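You operate a simulated robot arm through the tools that you are given. There is no shell and no other tool.

You run a simulated robot arm. Do the job below in one go: nothing can be reset, and whatever is moved stays where it is left.

Task
Set the maroon trainer's belt to the green mark and lock it again.
Fine: key out and into its holder before you slacken the lock nut; the black knob's pointer ends on green, the nut tight; leave the rest alone.

It is judged by the outcome, as a careful person would: the job done as asked, and still so three seconds after it is handed in. It fails if anything else is knocked over, pushed out of place, dropped, spilled or broken.

Robot
A 6-joint arm with a three-finger gripper, fixed in place. Base frame: the origin is on the floor under the middle of its stand, x ahead of it, y to its left, z up. Readings come in m, degrees, newtons and seconds.
It reaches about 1.213 m from its shoulder. Its first joint turns from -166.0 to 166.0 degrees. Payload 4.89 kg.
The TCP is the grasp point between the finger pads, 0.03 m short of the fingertips. In the tool frame z runs along the fingers and y along their closing line. The gripper opens to 0.164 m; its body begins 0.125 m behind the TCP.
Orientation is told as [roll, pitch, yaw] about the base's x, y, z axes, in that order, counted from this pose: with the fingers straight down and closing along the base's y, the tool's x points along the base's -x, its y along +y and its z along -z.

Tools
- The arm moves only by the tool apply_moves. Its argument "targets" is a list of rows, each a list of 2 entries, a list of its own where there are three numbers: the shift along the tool's x, y, z in m, then the turn, a rotation vector about the tool's x, y, z in degrees. In form: [[[tx, ty, tz], [rx, ry, rz]], ...]. A call has 1 to 20 rows; each row shifts and turns the commanded pose from where the row before left it, along the tool's axes as they then stand. "gripper" is the finger opening in m, from 0 to 0.164, set as the call begins (left out, the last holds). A row lasts 0.2 s, in which the tool goes at most 0.05 m and 8.6 degrees; a call with a longer step from one row to the next is refused whole, and so is a gripper value outside its range. Where a pose cannot be reached the arm comes as near as it can. A force on the tool above 40 N (or 10 N above the force at the start of the call, whichever is more), or a blocked arm, ends the call early, and 0.2 s more pass. Each finger travels about 0.108 m/s and halts on what it meets, pressing with about 35 N; the grip force reading is that of the motor and also rises with nothing between the fingers. The clock runs only during rows and for 0.2 s after the last one: add rows that do not move to give the fingers time. The reply holds the time, the measured pose of the TCP, the force on the tool along the base axes, the opening and the grip force, in the units named above and with some noise, with the torque about the TCP (base axes, N m) and any sound that the robot's microphone picked up.
- Cameras (640 x 400 px; columns grow to the right, rows downward): "scene" is fixed at [0.0521, 0.4984, 1.2762]; the picture's right is [-0.79, -0.61, 0.00], its down [-0.28, 0.37, -0.88] and it looks along [0.54, -0.70, -0.47] (base axes); focal length 323 px, centre (320, 200). "wrist" rides on the gripper at [0.076, -0.002, -0.152] in the tool frame; the picture's right is [0.02, 1.00, 0.00], its down [-0.88, 0.02, -0.47] and it looks along [-0.47, 0.01, 0.88] (tool axes); focal length 247 px, centre (320, 200). There is no depth. A picture from a camera that has moved, and an enlarged one, comes with that camera's place and axes in the base frame and with its lens.
- capture(camera): a new picture of that camera. The clock stands still meanwhile.
- slide_trunk(by): moves the trunk up (or, below 0, down) by that many m; the arm rides with it, the base frame stays. It gives what a move gives, with no picture.
- inspect(camera, box): a new picture of the part [left, top, right, bottom] of that camera's present view, enlarged. The clock stands still meanwhile.
- hand_in(): hands the job in; it is judged then, once.

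Places have to be worked out from the pictures, the camera data and where the tool is seen. Open the gripper and draw the arm clear of the work before you hand the job in, unless the task says otherwise.

The tools are called by a JSON object that holds its "name" and its "arguments". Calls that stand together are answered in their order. apply_moves: Moves the arm, as the interface text tells. Its arguments: {"type":"object","properties":{"targets":{"type":"array","items":{"type":"array"}},"gripper":{"type":"number"}},"required":["targets"]} The other tools are called the same way: slide_trunk (by) moves the trunk up or down; capture (camera) takes a picture; inspect (camera, box) takes an enlarged picture of a part of a camera's view; hand_in () hands the job in.

At the start:

```text
time: 0.0
tcp_pos: [0.386, -0.3975, 1.0205]
orientation: [0.1, 0.1, 0.2]
ft_force: [0.5, -0.2, 0.1]
wrist_torque: [-0.02, 0.03, -0.01]
width: 0.164
finger_force: 0.1
trunk travel left (down, up): [-0.175, 0.215]
```

scene: 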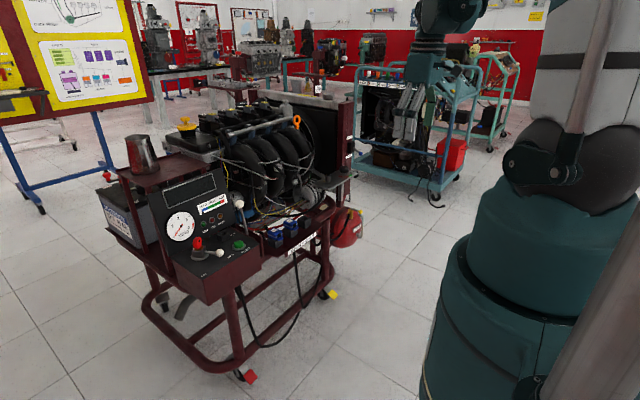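
wrist: 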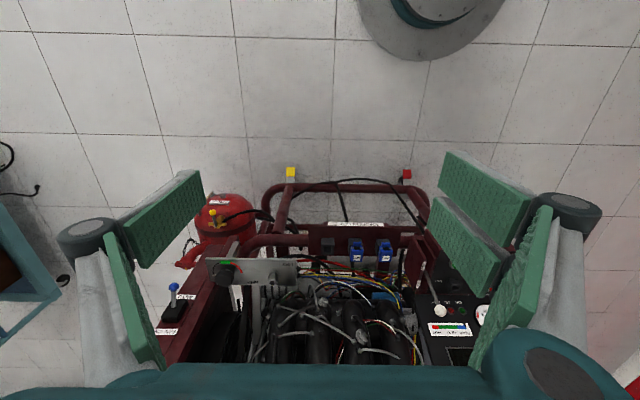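

I'll start by looking closer at the maroon trainer in both views to find the key, holder, lock nut and black knob.

{"name": "inspect", "arguments": {"camera": "scene", "box": [140, 160, 280, 290]}}

{"name": "inspect", "arguments": {"camera": "scene", "box": [240, 90, 370, 270]}}

{"name": "inspect", "arguments": {"camera": "wrist", "box": [150, 230, 330, 370]}}

{"name": "inspect", "arguments": {"camera": "wrist", "box": [380, 220, 540, 370]}}

```text
3.08 times, centred on (210, 225) of scene
camera zoom: at [0.0521, 0.4984, 1.2762], right [-0.79, -0.61, 0.0], down [-0.28, 0.37, -0.88], along [0.54, -0.7, -0.47], focal length 995 px, centre (658, 123)
```

zoom: 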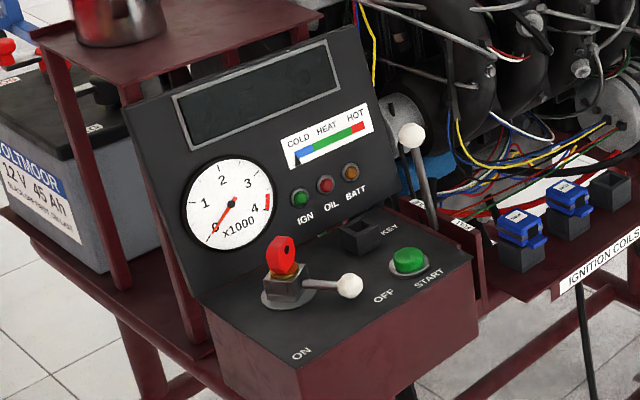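

```text
2.22 times, centred on (305, 180) of scene
camera zoom: at [0.0521, 0.4984, 1.2762], right [-0.79, -0.61, 0.0], down [-0.28, 0.37, -0.88], along [0.54, -0.7, -0.47], focal length 718 px, centre (353, 244)
```

zoom: 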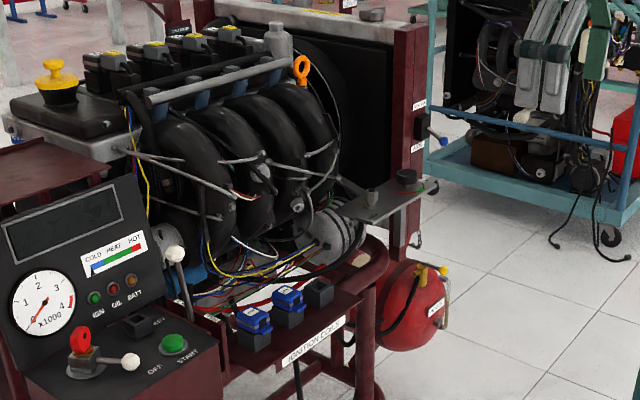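

```text
2.86 times, centred on (240, 300) of wrist
camera zoom: at [0.3101, -0.3993, 1.1746], right [-0.02, 1.0, 0.0], down [0.88, 0.02, 0.47], along [0.47, 0.01, -0.88], focal length 706 px, centre (549, -86)
```

zoom: 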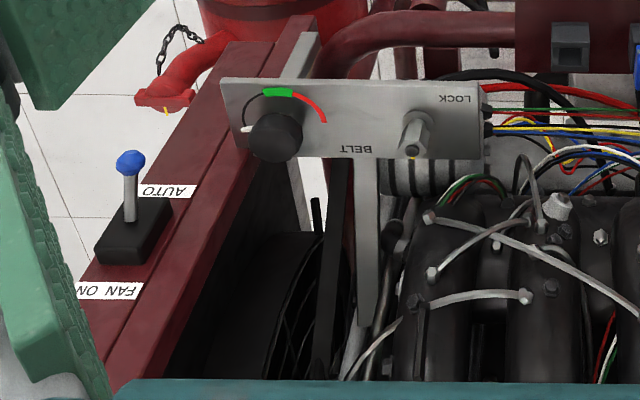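

```text
2.67 times, centred on (460, 295) of wrist
camera zoom: at [0.3101, -0.3993, 1.1746], right [-0.02, 1.0, 0.0], down [0.88, 0.02, 0.47], along [0.47, 0.01, -0.88], focal length 659 px, centre (-53, -53)
```

zoom: 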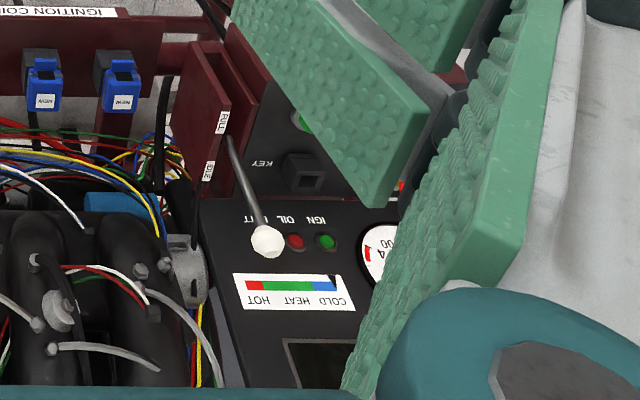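

From triangulating both views I put the black belt knob at about (0.786,-0.632,0.71), the lock nut near (0.787,-0.511,0.705), the red key near (0.84,0.085,0.695) and the KEY holder near (0.846,-0.006,0.67). I move the arm high over to the console for a closer look.

{"name": "apply_moves", "arguments": {"targets": [[[-0.024, 0.037, 0], [0, 0, 0]], [[-0.024, 0.037, 0], [0, 0, 0]], [[-0.024, 0.037, 0], [0, 0, 0]], [[-0.024, 0.037, 0], [0, 0, 0]], [[-0.024, 0.037, 0], [0, 0, 0]], [[-0.024, 0.037, 0], [0, 0, 0]], [[-0.024, 0.037, 0], [0, 0, 0]], [[-0.024, 0.037, 0], [0, 0, 0]], [[-0.024, 0.037, 0], [0, 0, 0]], [[-0.024, 0.037, 0], [0, 0, 0]], [[-0.024, 0.037, 0], [0, 0, 0]], [[-0.024, 0.037, 0], [0, 0, 0]], [[-0.024, 0.037, 0], [0, 0, 0]]]}}

{"name": "capture", "arguments": {"camera": "wrist"}}

{"name": "capture", "arguments": {"camera": "scene"}}

```text
time: 2.8
tcp_pos: [0.6964, 0.0823, 1.0222]
orientation: [0.0, 0.0, -0.2]
ft_force: [0.2, -1.1, 1.5]
wrist_torque: [0.19, -0.11, -0.03]
width: 0.164
finger_force: 0.0
trunk travel left (down, up): [-0.175, 0.215]
```

```text
taken
camera wrist: at [0.6214, 0.0809, 1.1742], right [-0.02, 1.0, 0.0], down [0.88, 0.02, 0.47], along [0.47, 0.01, -0.88], focal length 247 px, centre (320, 200)
```

wrist: 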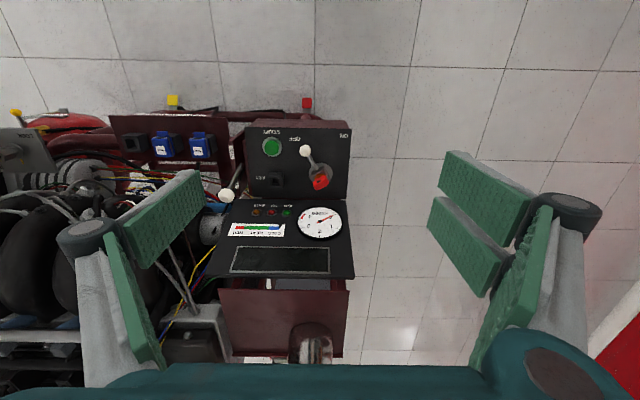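

```text
taken
```

scene: 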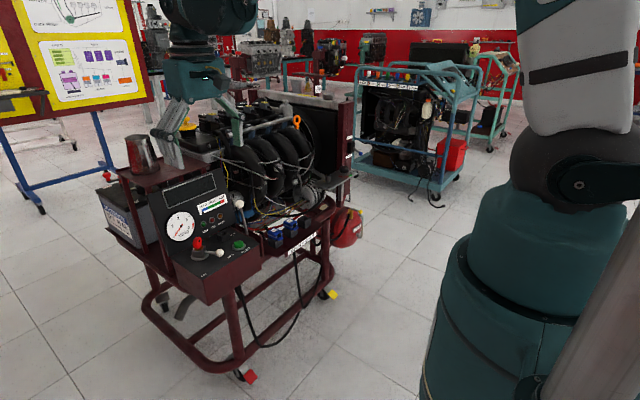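

The view is clear; I zoom in on the console with the key switch, holder and levers.

{"name": "inspect", "arguments": {"camera": "wrist", "box": [225, 105, 365, 215]}}

{"name": "inspect", "arguments": {"camera": "wrist", "box": [200, 180, 380, 370]}}

{"name": "inspect", "arguments": {"camera": "scene", "box": [180, 210, 260, 270]}}

```text
3.64 times, centred on (295, 160) of wrist
camera zoom: at [0.6214, 0.0809, 1.1742], right [-0.02, 1.0, 0.0], down [0.88, 0.02, 0.47], along [0.47, 0.01, -0.88], focal length 898 px, centre (411, 346)
```

zoom: 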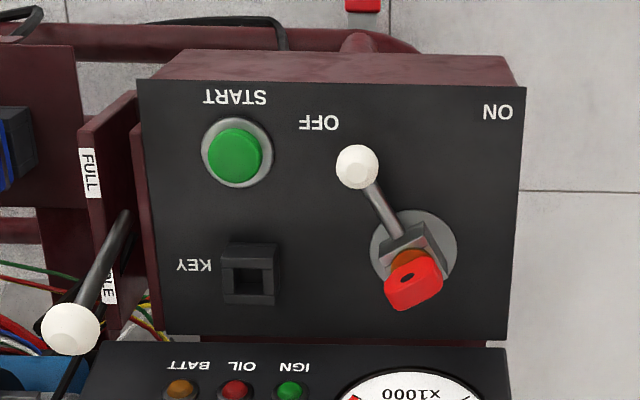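

```text
2.11 times, centred on (290, 275) of wrist
camera zoom: at [0.6214, 0.0809, 1.1742], right [-0.02, 1.0, 0.0], down [0.88, 0.02, 0.47], along [0.47, 0.01, -0.88], focal length 520 px, centre (383, 42)
```

zoom: 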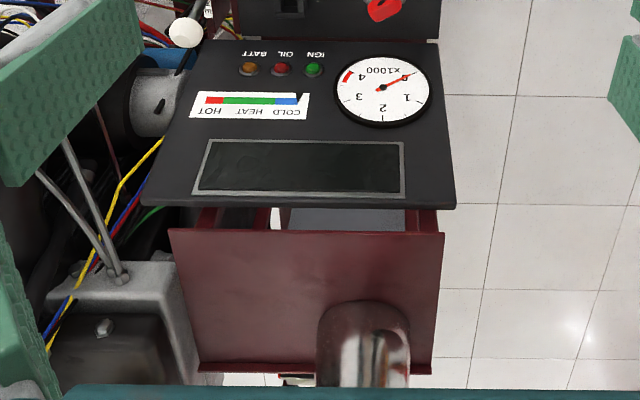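

```text
6.67 times, centred on (220, 240) of scene
camera zoom: at [0.0521, 0.4984, 1.2762], right [-0.79, -0.61, 0.0], down [-0.28, 0.37, -0.88], along [0.54, -0.7, -0.47], focal length 2155 px, centre (987, -67)
```

zoom: 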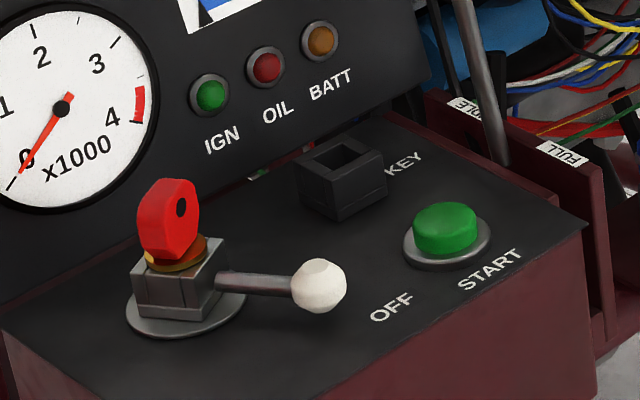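

The lever stands at OFF and the red key is in the barrel on the switch block. I zoom further on the key and on the holder to read their orientation.

{"name": "inspect", "arguments": {"camera": "scene", "box": [190, 230, 230, 265]}}

{"name": "inspect", "arguments": {"camera": "wrist", "box": [295, 135, 345, 195]}}

{"name": "inspect", "arguments": {"camera": "wrist", "box": [260, 160, 300, 190]}}

```text
11.43 times, centred on (210, 248) of scene
camera zoom: at [0.0521, 0.4984, 1.2762], right [-0.79, -0.61, 0.0], down [-0.28, 0.37, -0.88], along [0.54, -0.7, -0.47], focal length 3695 px, centre (1577, -343)
```

zoom: 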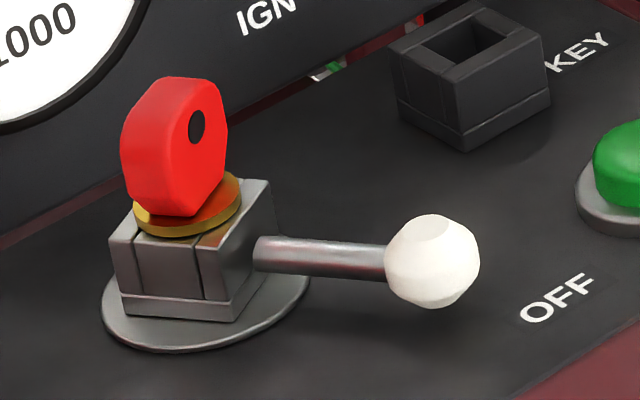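

```text
6.67 times, centred on (320, 165) of wrist
camera zoom: at [0.6214, 0.0809, 1.1742], right [-0.02, 1.0, 0.0], down [0.88, 0.02, 0.47], along [0.47, 0.01, -0.88], focal length 1646 px, centre (320, 433)
```

zoom: 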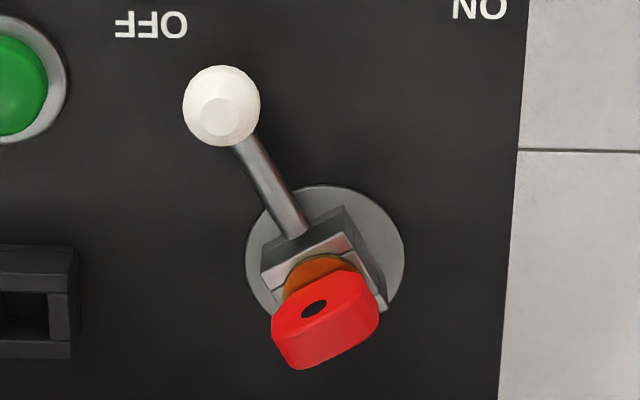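

```text
13.33 times, centred on (280, 175) of wrist
camera zoom: at [0.6214, 0.0809, 1.1742], right [-0.02, 1.0, 0.0], down [0.88, 0.02, 0.47], along [0.47, 0.01, -0.88], focal length 3293 px, centre (853, 533)
```

zoom: 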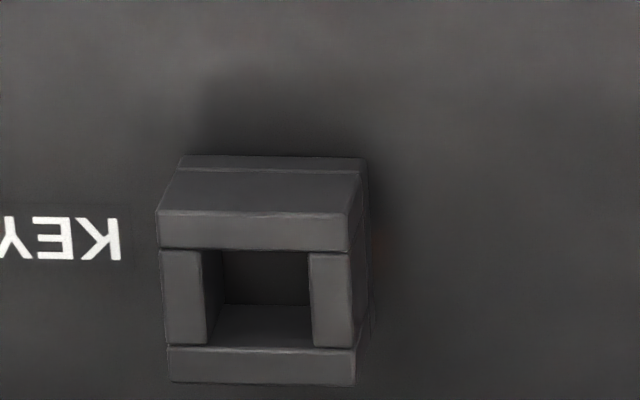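

The key head's flat lies across the lever line, so I will grip it across its thickness with the closing line along the lever (about 60° turned). I move over the key at a safe height, narrow the fingers and turn the tool 60°, then look again.

{"name": "apply_moves", "arguments": {"targets": [[[-0.0284, 0.001, 0.028], [0, 0, 0]], [[-0.0284, 0.001, 0.028], [0, 0, 0]], [[-0.0284, 0.001, 0.028], [0, 0, 0]], [[-0.0284, 0.001, 0.028], [0, 0, 0]], [[-0.0284, 0.001, 0.028], [0, 0, 0]], [[0, 0, 0], [0, 0, 7.5]], [[0, 0, 0], [0, 0, 7.5]], [[0, 0, 0], [0, 0, 7.5]], [[0, 0, 0], [0, 0, 7.5]], [[0, 0, 0], [0, 0, 7.5]], [[0, 0, 0], [0, 0, 7.5]], [[0, 0, 0], [0, 0, 7.5]], [[0, 0, 0], [0, 0, 7.5]]], "gripper": 0.08}}

{"name": "capture", "arguments": {"camera": "wrist"}}

{"name": "capture", "arguments": {"camera": "scene"}}

```text
time: 5.6
tcp_pos: [0.8392, 0.0881, 0.8805]
orientation: [0.1, -0.1, -60.0]
ft_force: [-0.2, 0.2, -0.3]
wrist_torque: [-0.01, 0.0, 0.0]
width: 0.0802
finger_force: 0.2
trunk travel left (down, up): [-0.175, 0.215]
```

```text
taken
camera wrist: at [0.8014, 0.1532, 1.0344], right [0.86, 0.52, 0.0], down [0.46, -0.75, 0.47], along [0.24, -0.41, -0.88], focal length 247 px, centre (320, 200)
```

wrist: 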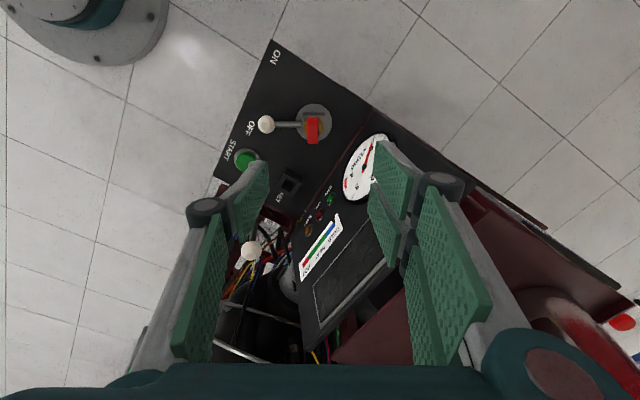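

```text
taken
```

scene: 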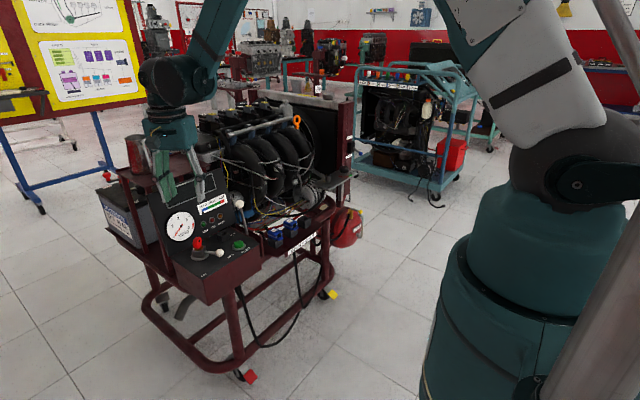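

The lever now lies along the image row and the key shows just below the tool axis. I zoom in to measure the remaining offset.

{"name": "inspect", "arguments": {"camera": "wrist", "box": [255, 85, 375, 185]}}

{"name": "inspect", "arguments": {"camera": "scene", "box": [130, 130, 250, 270]}}

```text
4.00 times, centred on (315, 135) of wrist
camera zoom: at [0.8014, 0.1532, 1.0344], right [0.86, 0.52, 0.0], down [0.46, -0.75, 0.47], along [0.24, -0.41, -0.88], focal length 988 px, centre (340, 460)
```

zoom: 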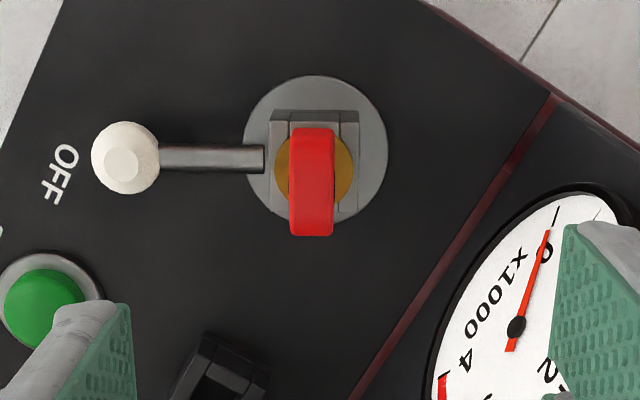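

```text
2.86 times, centred on (190, 200) of scene
camera zoom: at [0.0521, 0.4984, 1.2762], right [-0.79, -0.61, 0.0], down [-0.28, 0.37, -0.88], along [0.54, -0.7, -0.47], focal length 924 px, centre (691, 200)
```

zoom: 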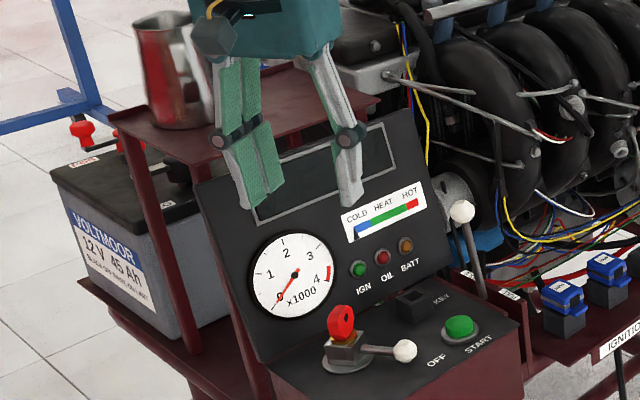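

The key sits about 10 mm toward the lever (tool -y) and 5 mm in tool +x from my axis; head spans about z 0.68–0.72. I correct that, narrow to 0.06 m and descend to about z 0.79 for a closer check.

{"name": "apply_moves", "arguments": {"targets": [[[0.005, -0.0095, 0], [0, 0, 0]], [[0, 0, 0.045], [0, 0, 0]], [[0, 0, 0.045], [0, 0, 0]], [[0, 0, 0], [0, 0, 0]]], "gripper": 0.06}}

{"name": "capture", "arguments": {"camera": "wrist"}}

{"name": "inspect", "arguments": {"camera": "scene", "box": [150, 170, 250, 270]}}

```text
time: 6.6
tcp_pos: [0.8314, 0.0901, 0.7909]
orientation: [0.0, 0.0, -60.0]
ft_force: [0.7, 0.6, -0.4]
wrist_torque: [0.03, 0.0, -0.02]
width: 0.0599
finger_force: 0.1
trunk travel left (down, up): [-0.175, 0.215]
```

```text
taken
camera wrist: at [0.7934, 0.1539, 0.9437], right [0.86, 0.52, 0.0], down [0.46, -0.75, 0.47], along [0.25, -0.4, -0.88], focal length 247 px, centre (320, 200)
```

wrist: 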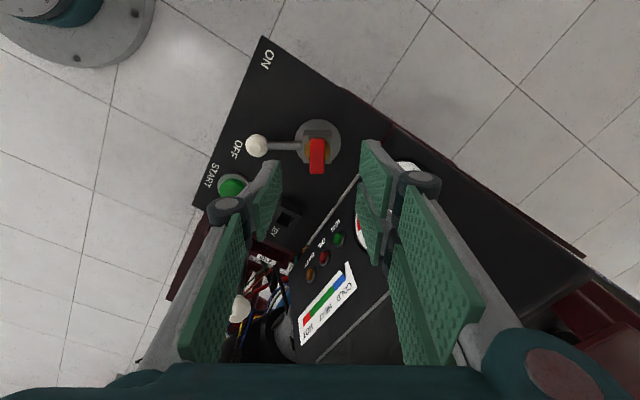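

```text
4.00 times, centred on (200, 220) of scene
camera zoom: at [0.0521, 0.4984, 1.2762], right [-0.79, -0.61, 0.0], down [-0.28, 0.37, -0.88], along [0.54, -0.7, -0.47], focal length 1293 px, centre (800, 120)
```

zoom: 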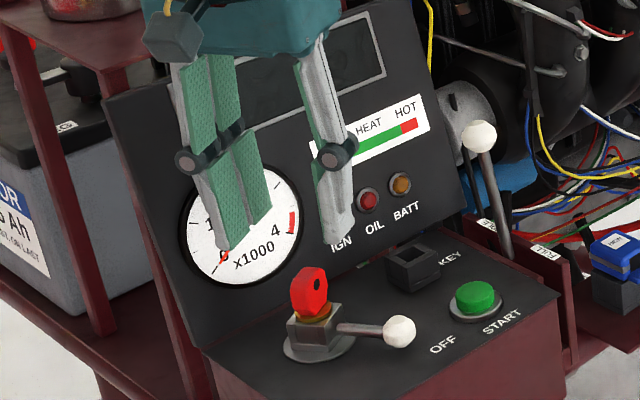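

Alignment looks close. I zoom to check the key against the two finger sides.

{"name": "inspect", "arguments": {"camera": "wrist", "box": [260, 100, 380, 200]}}

```text
4.00 times, centred on (320, 150) of wrist
camera zoom: at [0.7934, 0.1539, 0.9437], right [0.86, 0.52, 0.0], down [0.46, -0.75, 0.47], along [0.25, -0.4, -0.88], focal length 988 px, centre (320, 400)
```

zoom: 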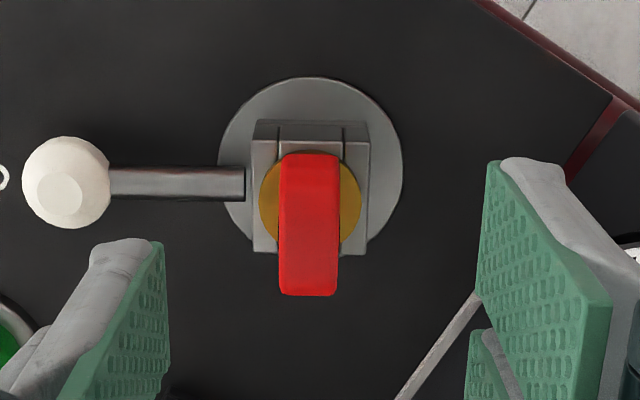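

Centred within 1 mm in tool x and about 3 mm off in tool y; the head is about 24 mm wide and 15 mm thick. I correct, narrow to 0.044 m and descend to TCP z ≈ 0.722, keeping the tips above the lever ball.

{"name": "apply_moves", "arguments": {"targets": [[[-0.001, -0.003, 0], [0, 0, 0]], [[0, 0, 0.035], [0, 0, 0]], [[0, 0, 0.034], [0, 0, 0]], [[0, 0, 0], [0, 0, 0]]], "gripper": 0.044}}

{"name": "capture", "arguments": {"camera": "wrist"}}

{"name": "inspect", "arguments": {"camera": "scene", "box": [150, 190, 250, 270]}}

```text
time: 7.6
tcp_pos: [0.8273, 0.0865, 0.7219]
orientation: [0.0, 0.1, -60.0]
ft_force: [0.7, -0.5, 0.7]
wrist_torque: [0.0, -0.01, 0.0]
width: 0.0443
finger_force: 0.0
trunk travel left (down, up): [-0.175, 0.215]
```

```text
taken
camera wrist: at [0.7893, 0.1507, 0.8751], right [0.86, 0.52, 0.0], down [0.46, -0.75, 0.47], along [0.25, -0.4, -0.88], focal length 247 px, centre (320, 200)
```

wrist: 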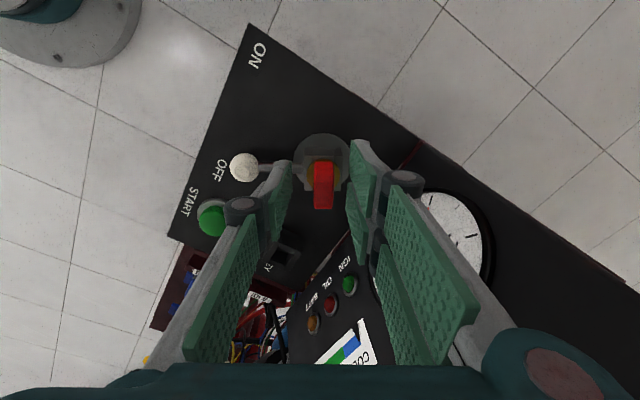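

```text
5.00 times, centred on (200, 230) of scene
camera zoom: at [0.0521, 0.4984, 1.2762], right [-0.79, -0.61, 0.0], down [-0.28, 0.37, -0.88], along [0.54, -0.7, -0.47], focal length 1616 px, centre (920, 50)
```

zoom: 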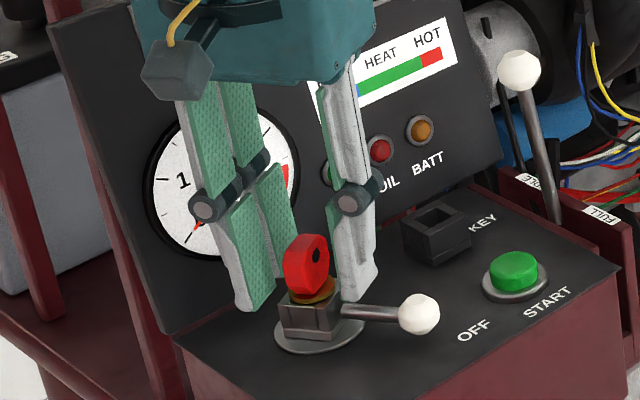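

The head is between the pads; one closer look for centring before I close.

{"name": "inspect", "arguments": {"camera": "wrist", "box": [270, 120, 380, 230]}}

{"name": "inspect", "arguments": {"camera": "scene", "box": [180, 215, 240, 265]}}

```text
3.64 times, centred on (325, 175) of wrist
camera zoom: at [0.7893, 0.1507, 0.8751], right [0.86, 0.52, 0.0], down [0.46, -0.75, 0.47], along [0.25, -0.4, -0.88], focal length 898 px, centre (302, 291)
```

zoom: 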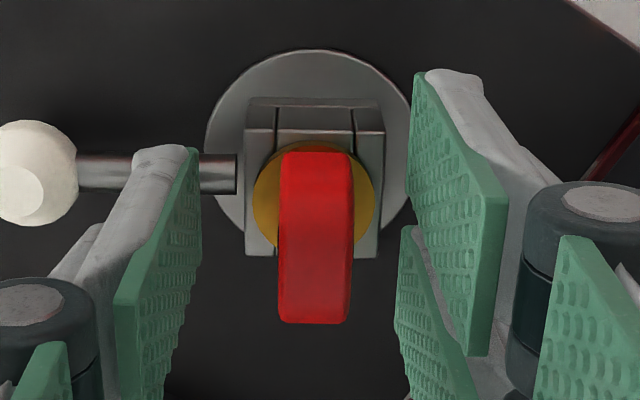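

```text
8.00 times, centred on (210, 240) of scene
camera zoom: at [0.0521, 0.4984, 1.2762], right [-0.79, -0.61, 0.0], down [-0.28, 0.37, -0.88], along [0.54, -0.7, -0.47], focal length 2586 px, centre (1200, -120)
```

zoom: 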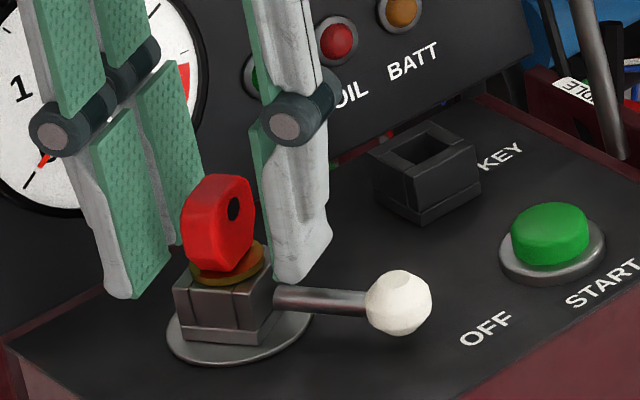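

The head is now about 2.4 mm toward tool +y of the finger midpoint; I shift to centre and close on it.

{"name": "apply_moves", "arguments": {"targets": [[[0, 0.0024, 0], [0, 0, 0]], [[0, 0, 0], [0, 0, 0]]]}}

{"name": "apply_moves", "arguments": {"targets": [[[0, 0, 0], [0, 0, 0]], [[0, 0, 0], [0, 0, 0]], [[0, 0, 0], [0, 0, 0]]], "gripper": 0.0}}

{"name": "inspect", "arguments": {"camera": "wrist", "box": [270, 120, 380, 230]}}

{"name": "inspect", "arguments": {"camera": "scene", "box": [180, 215, 240, 265]}}

```text
time: 8.2
tcp_pos: [0.83, 0.088, 0.7217]
orientation: [0.0, 0.0, -59.9]
ft_force: [0.0, 0.5, -0.1]
wrist_torque: [-0.01, -0.03, 0.02]
width: 0.0439
finger_force: 0.0
trunk travel left (down, up): [-0.175, 0.215]
```

```text
time: 9.0
tcp_pos: [0.8291, 0.0889, 0.7223]
orientation: [0.1, 0.1, -60.1]
ft_force: [-0.8, 0.0, 0.4]
wrist_torque: [0.01, -0.01, 0.0]
width: 0.0131
finger_force: 35.3
trunk travel left (down, up): [-0.175, 0.215]
```

```text
3.64 times, centred on (325, 175) of wrist
camera zoom: at [0.791, 0.1526, 0.8752], right [0.86, 0.52, 0.0], down [0.46, -0.75, 0.47], along [0.25, -0.4, -0.88], focal length 898 px, centre (302, 291)
```

zoom: 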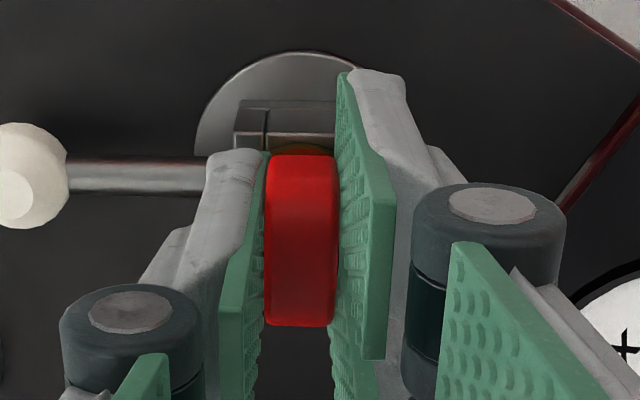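

```text
8.00 times, centred on (210, 240) of scene
camera zoom: at [0.0521, 0.4984, 1.2762], right [-0.79, -0.61, 0.0], down [-0.28, 0.37, -0.88], along [0.54, -0.7, -0.47], focal length 2586 px, centre (1200, -120)
```

zoom: 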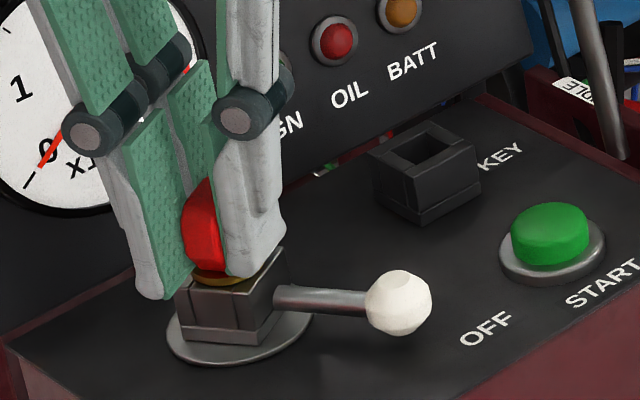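

The key head is gripped (13.1 mm, 35 N) with no side load. I pull straight up gently and watch the force.

{"name": "apply_moves", "arguments": {"targets": [[[0, 0, -0.003], [0, 0, 0]], [[0, 0, -0.003], [0, 0, 0]], [[0, 0, -0.003], [0, 0, 0]]]}}

{"name": "inspect", "arguments": {"camera": "scene", "box": [180, 215, 240, 265]}}

```text
time: 9.8
tcp_pos: [0.829, 0.087, 0.732]
orientation: [-0.1, 0.0, -60.0]
ft_force: [0.4, -0.2, -0.1]
wrist_torque: [0.05, -0.01, 0.01]
width: 0.0132
finger_force: 34.9
trunk travel left (down, up): [-0.175, 0.215]
```

```text
8.00 times, centred on (210, 240) of scene
camera zoom: at [0.0521, 0.4984, 1.2762], right [-0.79, -0.61, 0.0], down [-0.28, 0.37, -0.88], along [0.54, -0.7, -0.47], focal length 2586 px, centre (1200, -120)
```

zoom: 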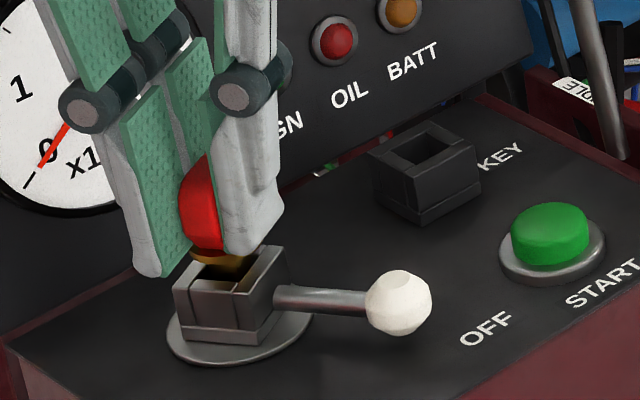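

The key with its brass collar slides up freely out of the square socket. I keep lifting by 75 mm in steps.

{"name": "apply_moves", "arguments": {"targets": [[[0, 0, -0.01], [0, 0, 0]], [[0, 0, -0.01], [0, 0, 0]], [[0, 0, -0.015], [0, 0, 0]], [[0, 0, -0.02], [0, 0, 0]], [[0, 0, -0.02], [0, 0, 0]]]}}

{"name": "inspect", "arguments": {"camera": "scene", "box": [170, 195, 250, 265]}}

{"name": "capture", "arguments": {"camera": "wrist"}}

```text
time: 11.0
tcp_pos: [0.8307, 0.0875, 0.8057]
orientation: [-0.1, 0.0, -60.0]
ft_force: [0.5, -0.2, 0.3]
wrist_torque: [-0.02, 0.09, 0.0]
width: 0.0129
finger_force: 35.0
trunk travel left (down, up): [-0.175, 0.215]
```

```text
5.71 times, centred on (210, 230) of scene
camera zoom: at [0.0521, 0.4984, 1.2762], right [-0.79, -0.61, 0.0], down [-0.28, 0.37, -0.88], along [0.54, -0.7, -0.47], focal length 1847 px, centre (949, 29)
```

zoom: 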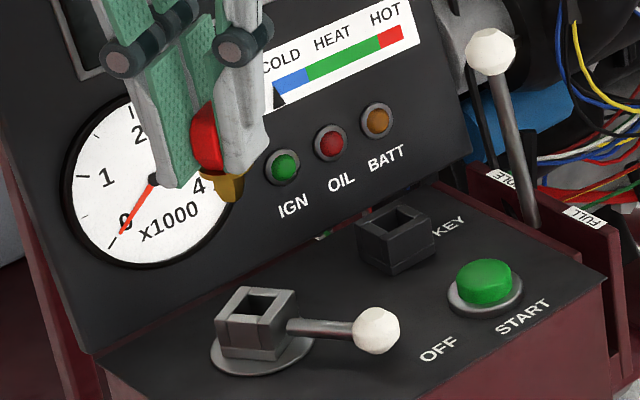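

```text
taken
camera wrist: at [0.7924, 0.1515, 0.9595], right [0.86, 0.52, 0.0], down [0.46, -0.75, 0.47], along [0.24, -0.4, -0.88], focal length 247 px, centre (320, 200)
```

wrist: 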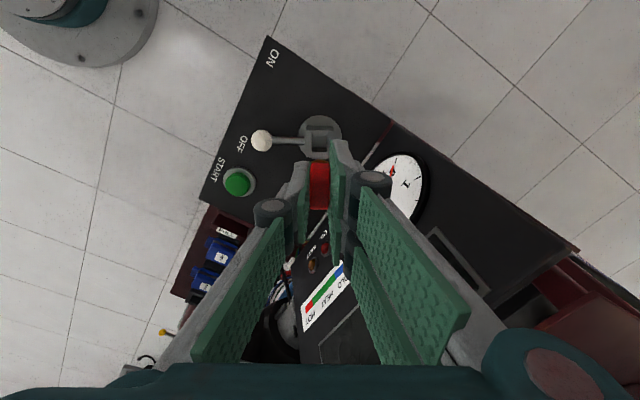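

The key is out, with a brass shank below the head. I look closer at the shank, socket and holder to compare shapes.

{"name": "inspect", "arguments": {"camera": "scene", "box": [190, 205, 220, 235]}}

{"name": "inspect", "arguments": {"camera": "scene", "box": [200, 225, 250, 265]}}

{"name": "inspect", "arguments": {"camera": "wrist", "box": [240, 110, 360, 260]}}

```text
13.33 times, centred on (205, 220) of scene
camera zoom: at [0.0521, 0.4984, 1.2762], right [-0.79, -0.61, 0.0], down [-0.28, 0.37, -0.88], along [0.54, -0.7, -0.47], focal length 4310 px, centre (1853, -67)
```

zoom: 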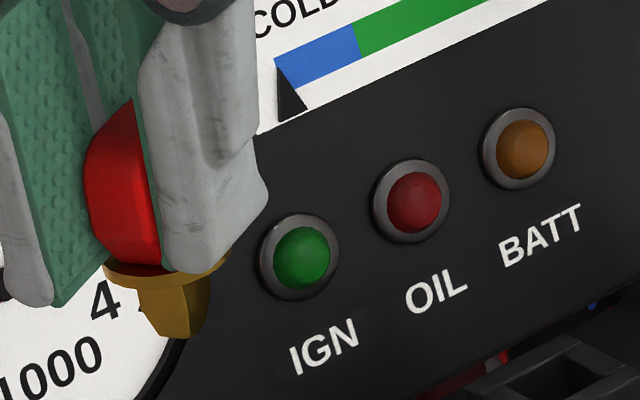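

```text
10.00 times, centred on (225, 245) of scene
camera zoom: at [0.0521, 0.4984, 1.2762], right [-0.79, -0.61, 0.0], down [-0.28, 0.37, -0.88], along [0.54, -0.7, -0.47], focal length 3233 px, centre (1270, -250)
```

zoom: 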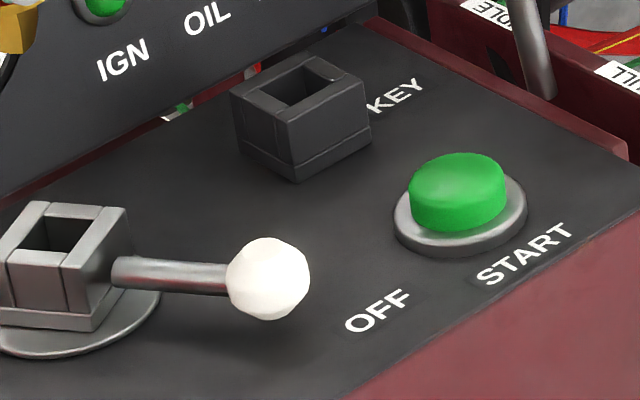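

```text
2.67 times, centred on (300, 185) of wrist
camera zoom: at [0.7924, 0.1515, 0.9595], right [0.86, 0.52, 0.0], down [0.46, -0.75, 0.47], along [0.24, -0.4, -0.88], focal length 659 px, centre (373, 240)
```

zoom: 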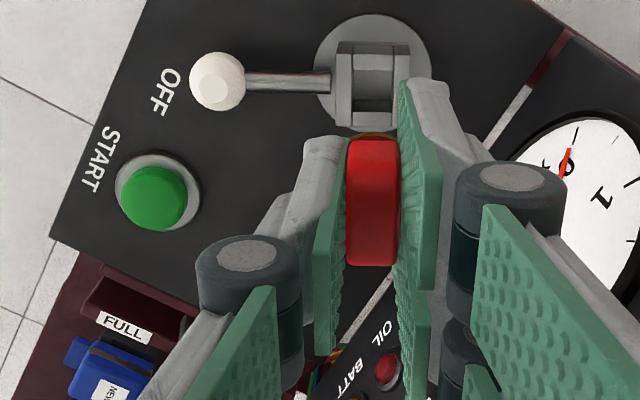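

The shank is a square brass peg; the switch socket is turned 30° and the holder is square to the base axes, so the key must be turned to yaw 0. I take a reference close-up of the empty socket from this pose to calibrate where "directly below" appears.

{"name": "inspect", "arguments": {"camera": "wrist", "box": [290, 110, 350, 160]}}

{"name": "inspect", "arguments": {"camera": "wrist", "box": [290, 140, 350, 220]}}

```text
8.00 times, centred on (320, 135) of wrist
camera zoom: at [0.7924, 0.1515, 0.9595], right [0.86, 0.52, 0.0], down [0.46, -0.75, 0.47], along [0.24, -0.4, -0.88], focal length 1976 px, centre (320, 720)
```

zoom: 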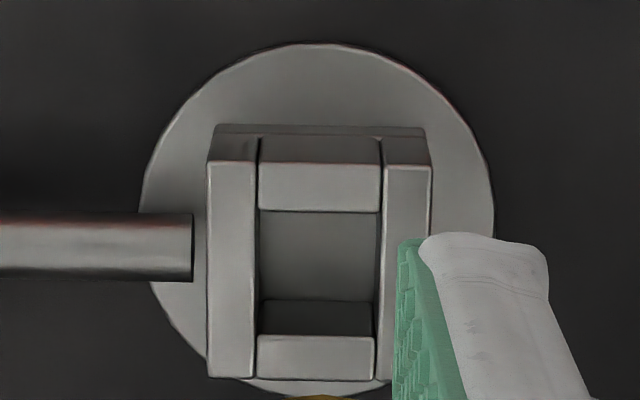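

```text
5.00 times, centred on (320, 180) of wrist
camera zoom: at [0.7924, 0.1515, 0.9595], right [0.86, 0.52, 0.0], down [0.46, -0.75, 0.47], along [0.24, -0.4, -0.88], focal length 1235 px, centre (320, 300)
```

zoom: 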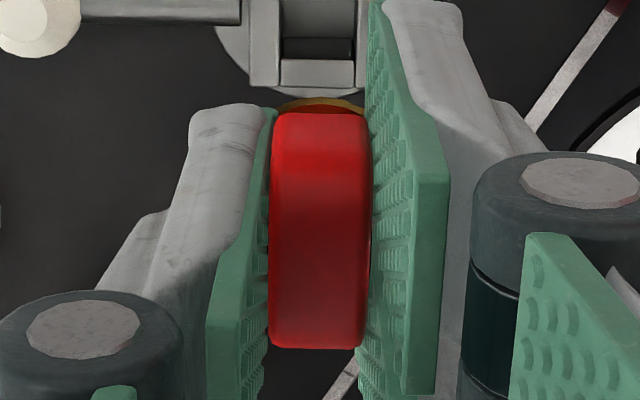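

Reference noted (socket centre sits on the tool axis as modelled, block top z≈0.68). I raise 30 mm, turn back to yaw 0 and go over the holder at about (0.844,-0.012).

{"name": "apply_moves", "arguments": {"targets": [[[0, 0, -0.03], [0, 0, 0]], [[0, 0, 0], [0, 0, -7.5]], [[0, 0, 0], [0, 0, -7.5]], [[0, 0, 0], [0, 0, -7.5]], [[0, 0, 0], [0, 0, -7.5]], [[0, 0, 0], [0, 0, -7.5]], [[0, 0, 0], [0, 0, -7.5]], [[0, 0, 0], [0, 0, -7.5]], [[0, 0, 0], [0, 0, -7.5]], [[-0.005, -0.033, 0], [0, 0, 0]], [[-0.005, -0.033, 0], [0, 0, 0]], [[-0.005, -0.033, 0], [0, 0, 0]], [[0, 0, 0], [0, 0, 0]]]}}

{"name": "capture", "arguments": {"camera": "wrist"}}

{"name": "inspect", "arguments": {"camera": "scene", "box": [170, 175, 270, 265]}}

{"name": "inspect", "arguments": {"camera": "wrist", "box": [290, 110, 350, 160]}}

```text
time: 13.8
tcp_pos: [0.8447, -0.0111, 0.8366]
orientation: [0.1, -0.1, 0.1]
ft_force: [1.0, 0.0, -0.4]
wrist_torque: [-0.07, -0.03, 0.03]
width: 0.0132
finger_force: 35.6
trunk travel left (down, up): [-0.175, 0.215]
```

```text
taken
camera wrist: at [0.769, -0.0137, 0.9897], right [-0.02, 1.0, 0.0], down [0.88, 0.02, 0.47], along [0.47, 0.01, -0.88], focal length 247 px, centre (320, 200)
```

wrist: 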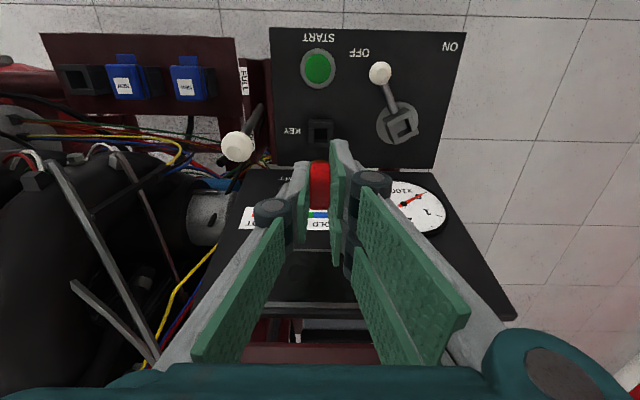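

```text
4.44 times, centred on (220, 220) of scene
camera zoom: at [0.0521, 0.4984, 1.2762], right [-0.79, -0.61, 0.0], down [-0.28, 0.37, -0.88], along [0.54, -0.7, -0.47], focal length 1437 px, centre (764, 111)
```

zoom: 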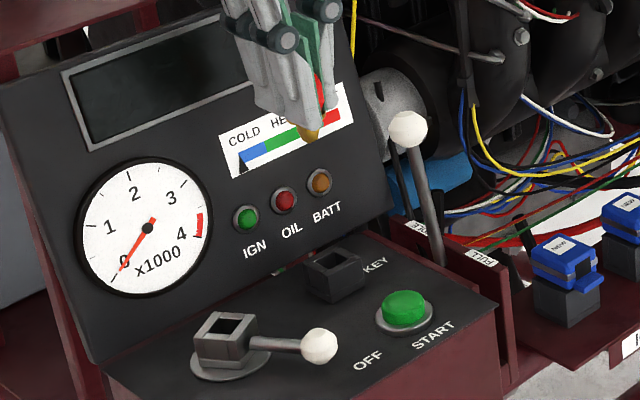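

```text
8.00 times, centred on (320, 135) of wrist
camera zoom: at [0.769, -0.0137, 0.9897], right [-0.02, 1.0, 0.0], down [0.88, 0.02, 0.47], along [0.47, 0.01, -0.88], focal length 1976 px, centre (320, 720)
```

zoom: 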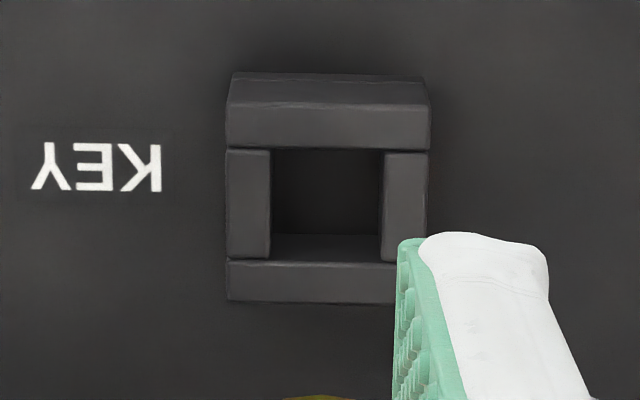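

The holder hole appears about 3 mm toward the robot and 1 mm toward +y of the key axis. I correct this and descend to about z 0.757, just above the holder, to re-check.

{"name": "apply_moves", "arguments": {"targets": [[[0.003, 0.0012, 0], [0, 0, 0]], [[0, 0, 0.04], [0, 0, 0]], [[0, 0, 0.038], [0, 0, 0]], [[0, 0, 0], [0, 0, 0]]]}}

{"name": "inspect", "arguments": {"camera": "wrist", "box": [280, 120, 360, 190]}}

{"name": "inspect", "arguments": {"camera": "scene", "box": [210, 205, 260, 250]}}

```text
time: 14.8
tcp_pos: [0.8421, -0.0108, 0.7574]
orientation: [0.0, 0.1, 0.0]
ft_force: [-1.1, -0.2, -0.7]
wrist_torque: [-0.01, 0.01, 0.0]
width: 0.013
finger_force: 34.5
trunk travel left (down, up): [-0.175, 0.215]
```

```text
5.71 times, centred on (320, 155) of wrist
camera zoom: at [0.7672, -0.013, 0.9112], right [-0.02, 1.0, 0.0], down [0.88, 0.02, 0.47], along [0.47, 0.01, -0.88], focal length 1411 px, centre (320, 457)
```

zoom: 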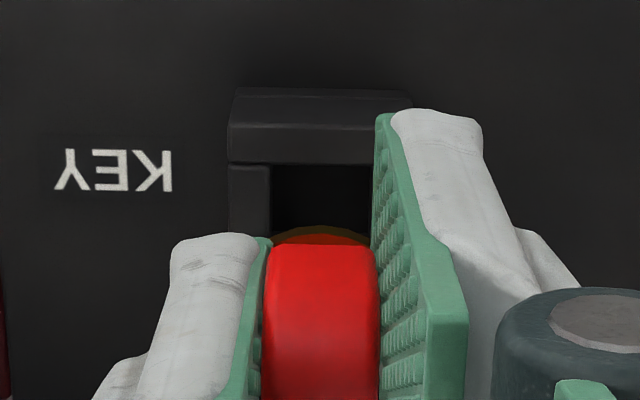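

```text
8.89 times, centred on (235, 228) of scene
camera zoom: at [0.0521, 0.4984, 1.2762], right [-0.79, -0.61, 0.0], down [-0.28, 0.37, -0.88], along [0.54, -0.7, -0.47], focal length 2874 px, centre (1076, -44)
```

zoom: 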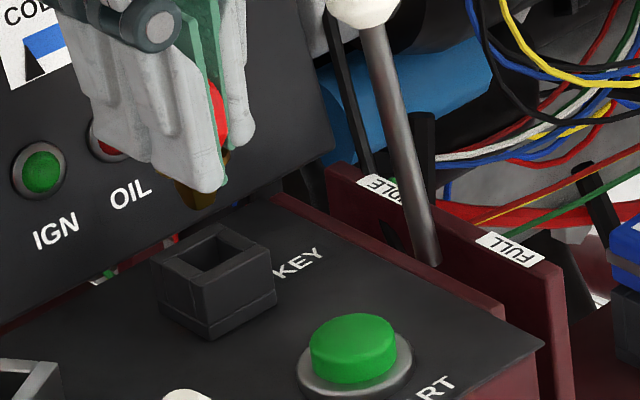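

From the wrist view the peg is within about a millimetre of the hole. I check the peg over the holder in the scene camera at high zoom.

{"name": "inspect", "arguments": {"camera": "scene", "box": [222, 218, 246, 244]}}

{"name": "inspect", "arguments": {"camera": "wrist", "box": [300, 130, 345, 175]}}

```text
15.38 times, centred on (234, 231) of scene
camera zoom: at [0.0521, 0.4984, 1.2762], right [-0.79, -0.61, 0.0], down [-0.28, 0.37, -0.88], along [0.54, -0.7, -0.47], focal length 4974 px, centre (1643, -277)
```

zoom: 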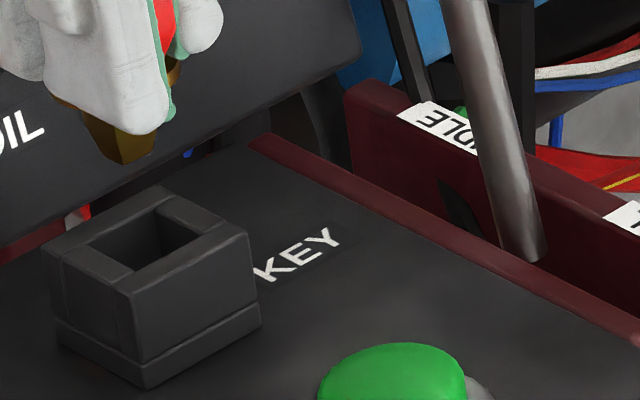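

```text
8.89 times, centred on (322, 152) of wrist
camera zoom: at [0.7672, -0.013, 0.9112], right [-0.02, 1.0, 0.0], down [0.88, 0.02, 0.47], along [0.47, 0.01, -0.88], focal length 2195 px, centre (298, 622)
```

zoom: 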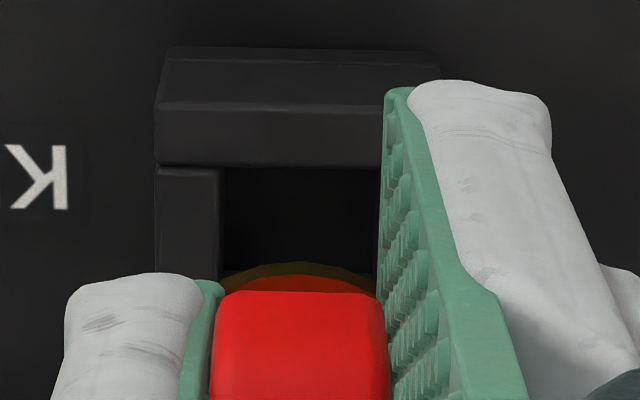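

The scene view also projects the peg tip onto the hole centre (within ~1 mm). I lower in small steps watching the force.

{"name": "apply_moves", "arguments": {"targets": [[[0, 0, 0.01], [0, 0, 0]], [[0, 0, 0.008], [0, 0, 0]], [[0, 0, 0.004], [0, 0, 0]], [[0, 0, 0.003], [0, 0, 0]]]}}

{"name": "inspect", "arguments": {"camera": "scene", "box": [222, 218, 246, 244]}}

{"name": "inspect", "arguments": {"camera": "wrist", "box": [290, 130, 350, 190]}}

```text
time: 15.8
tcp_pos: [0.8403, -0.01, 0.7333]
orientation: [0.0, 0.0, 0.0]
ft_force: [0.7, -0.1, -0.3]
wrist_torque: [-0.01, -0.03, -0.01]
width: 0.0131
finger_force: 34.8
trunk travel left (down, up): [-0.175, 0.215]
```

```text
15.38 times, centred on (234, 231) of scene
camera zoom: at [0.0521, 0.4984, 1.2762], right [-0.79, -0.61, 0.0], down [-0.28, 0.37, -0.88], along [0.54, -0.7, -0.47], focal length 4974 px, centre (1643, -277)
```

zoom: 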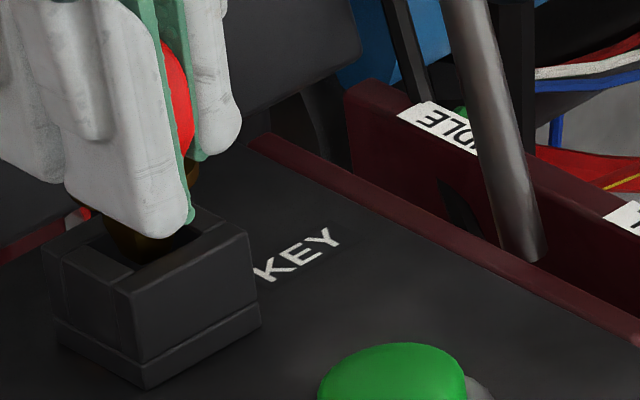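

```text
6.67 times, centred on (320, 160) of wrist
camera zoom: at [0.7659, -0.0126, 0.8866], right [-0.02, 1.0, 0.0], down [0.88, 0.02, 0.47], along [0.47, 0.01, -0.88], focal length 1646 px, centre (320, 467)
```

zoom: 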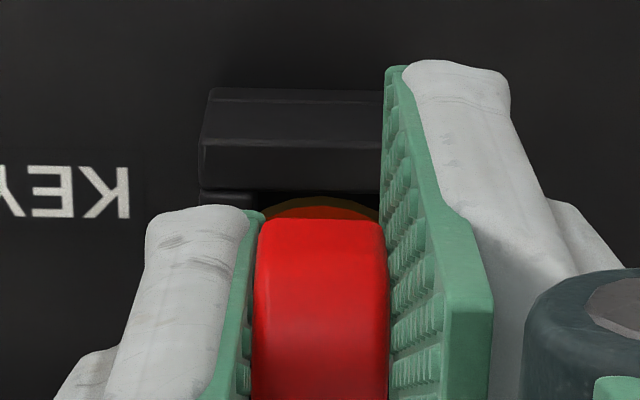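

The peg tip is entering the hole without force. I keep lowering in 2 mm steps until the collar seats.

{"name": "apply_moves", "arguments": {"targets": [[[0, 0, 0.002], [0, 0, 0]], [[0, 0, 0.002], [0, 0, 0]], [[0, 0, 0.002], [0, 0, 0]], [[0, 0, 0.002], [0, 0, 0]]]}}

{"name": "inspect", "arguments": {"camera": "scene", "box": [222, 218, 246, 244]}}

{"name": "inspect", "arguments": {"camera": "wrist", "box": [290, 130, 350, 190]}}

```text
time: 16.8
tcp_pos: [0.8413, -0.0098, 0.7243]
orientation: [-0.1, 0.0, 0.0]
ft_force: [-0.5, 1.0, -1.1]
wrist_torque: [0.02, -0.01, -0.03]
width: 0.013
finger_force: 34.9
trunk travel left (down, up): [-0.175, 0.215]
```

```text
15.38 times, centred on (234, 231) of scene
camera zoom: at [0.0521, 0.4984, 1.2762], right [-0.79, -0.61, 0.0], down [-0.28, 0.37, -0.88], along [0.54, -0.7, -0.47], focal length 4974 px, centre (1643, -277)
```

zoom: 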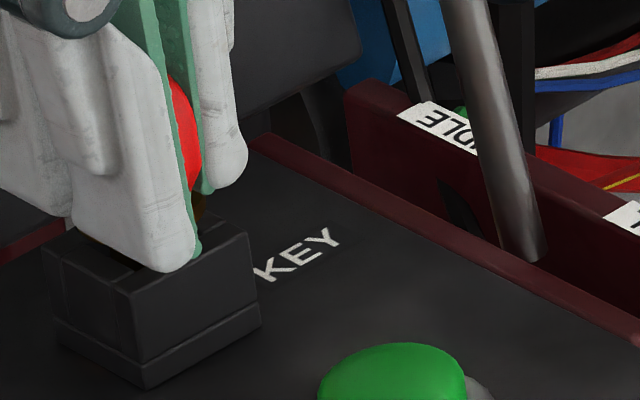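

```text
6.67 times, centred on (320, 160) of wrist
camera zoom: at [0.7655, -0.0128, 0.8783], right [-0.02, 1.0, 0.0], down [0.88, 0.02, 0.47], along [0.47, 0.01, -0.88], focal length 1646 px, centre (320, 467)
```

zoom: 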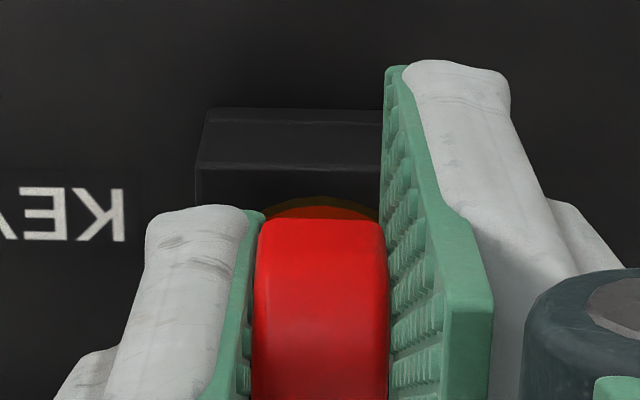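

Still almost no contact force at z 0.724. I go on in 1 mm steps until the collar touches.

{"name": "apply_moves", "arguments": {"targets": [[[0, 0, 0.001], [0, 0, 0]], [[0, 0, 0.001], [0, 0, 0]], [[0, 0, 0.001], [0, 0, 0]], [[0, 0, 0], [0, 0, 0]]]}}

{"name": "inspect", "arguments": {"camera": "wrist", "box": [290, 130, 350, 190]}}

```text
time: 17.8
tcp_pos: [0.8413, -0.01, 0.7232]
orientation: [0.0, 0.0, -0.1]
ft_force: [0.6, -0.8, 0.1]
wrist_torque: [0.02, 0.0, 0.02]
width: 0.0128
finger_force: 34.6
trunk travel left (down, up): [-0.175, 0.215]
```

```text
6.67 times, centred on (320, 160) of wrist
camera zoom: at [0.7657, -0.0128, 0.8757], right [-0.02, 1.0, 0.0], down [0.88, 0.02, 0.47], along [0.47, 0.01, -0.88], focal length 1646 px, centre (320, 467)
```

zoom: 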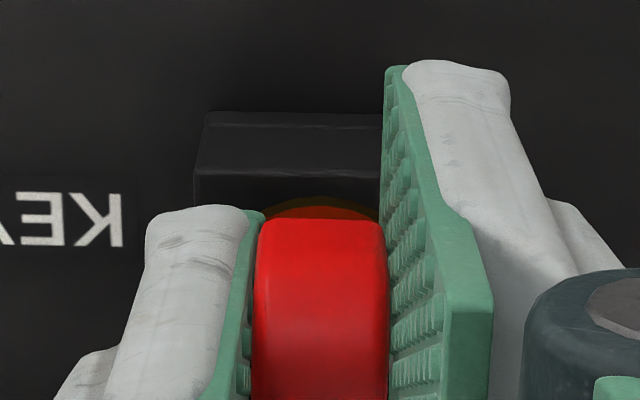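

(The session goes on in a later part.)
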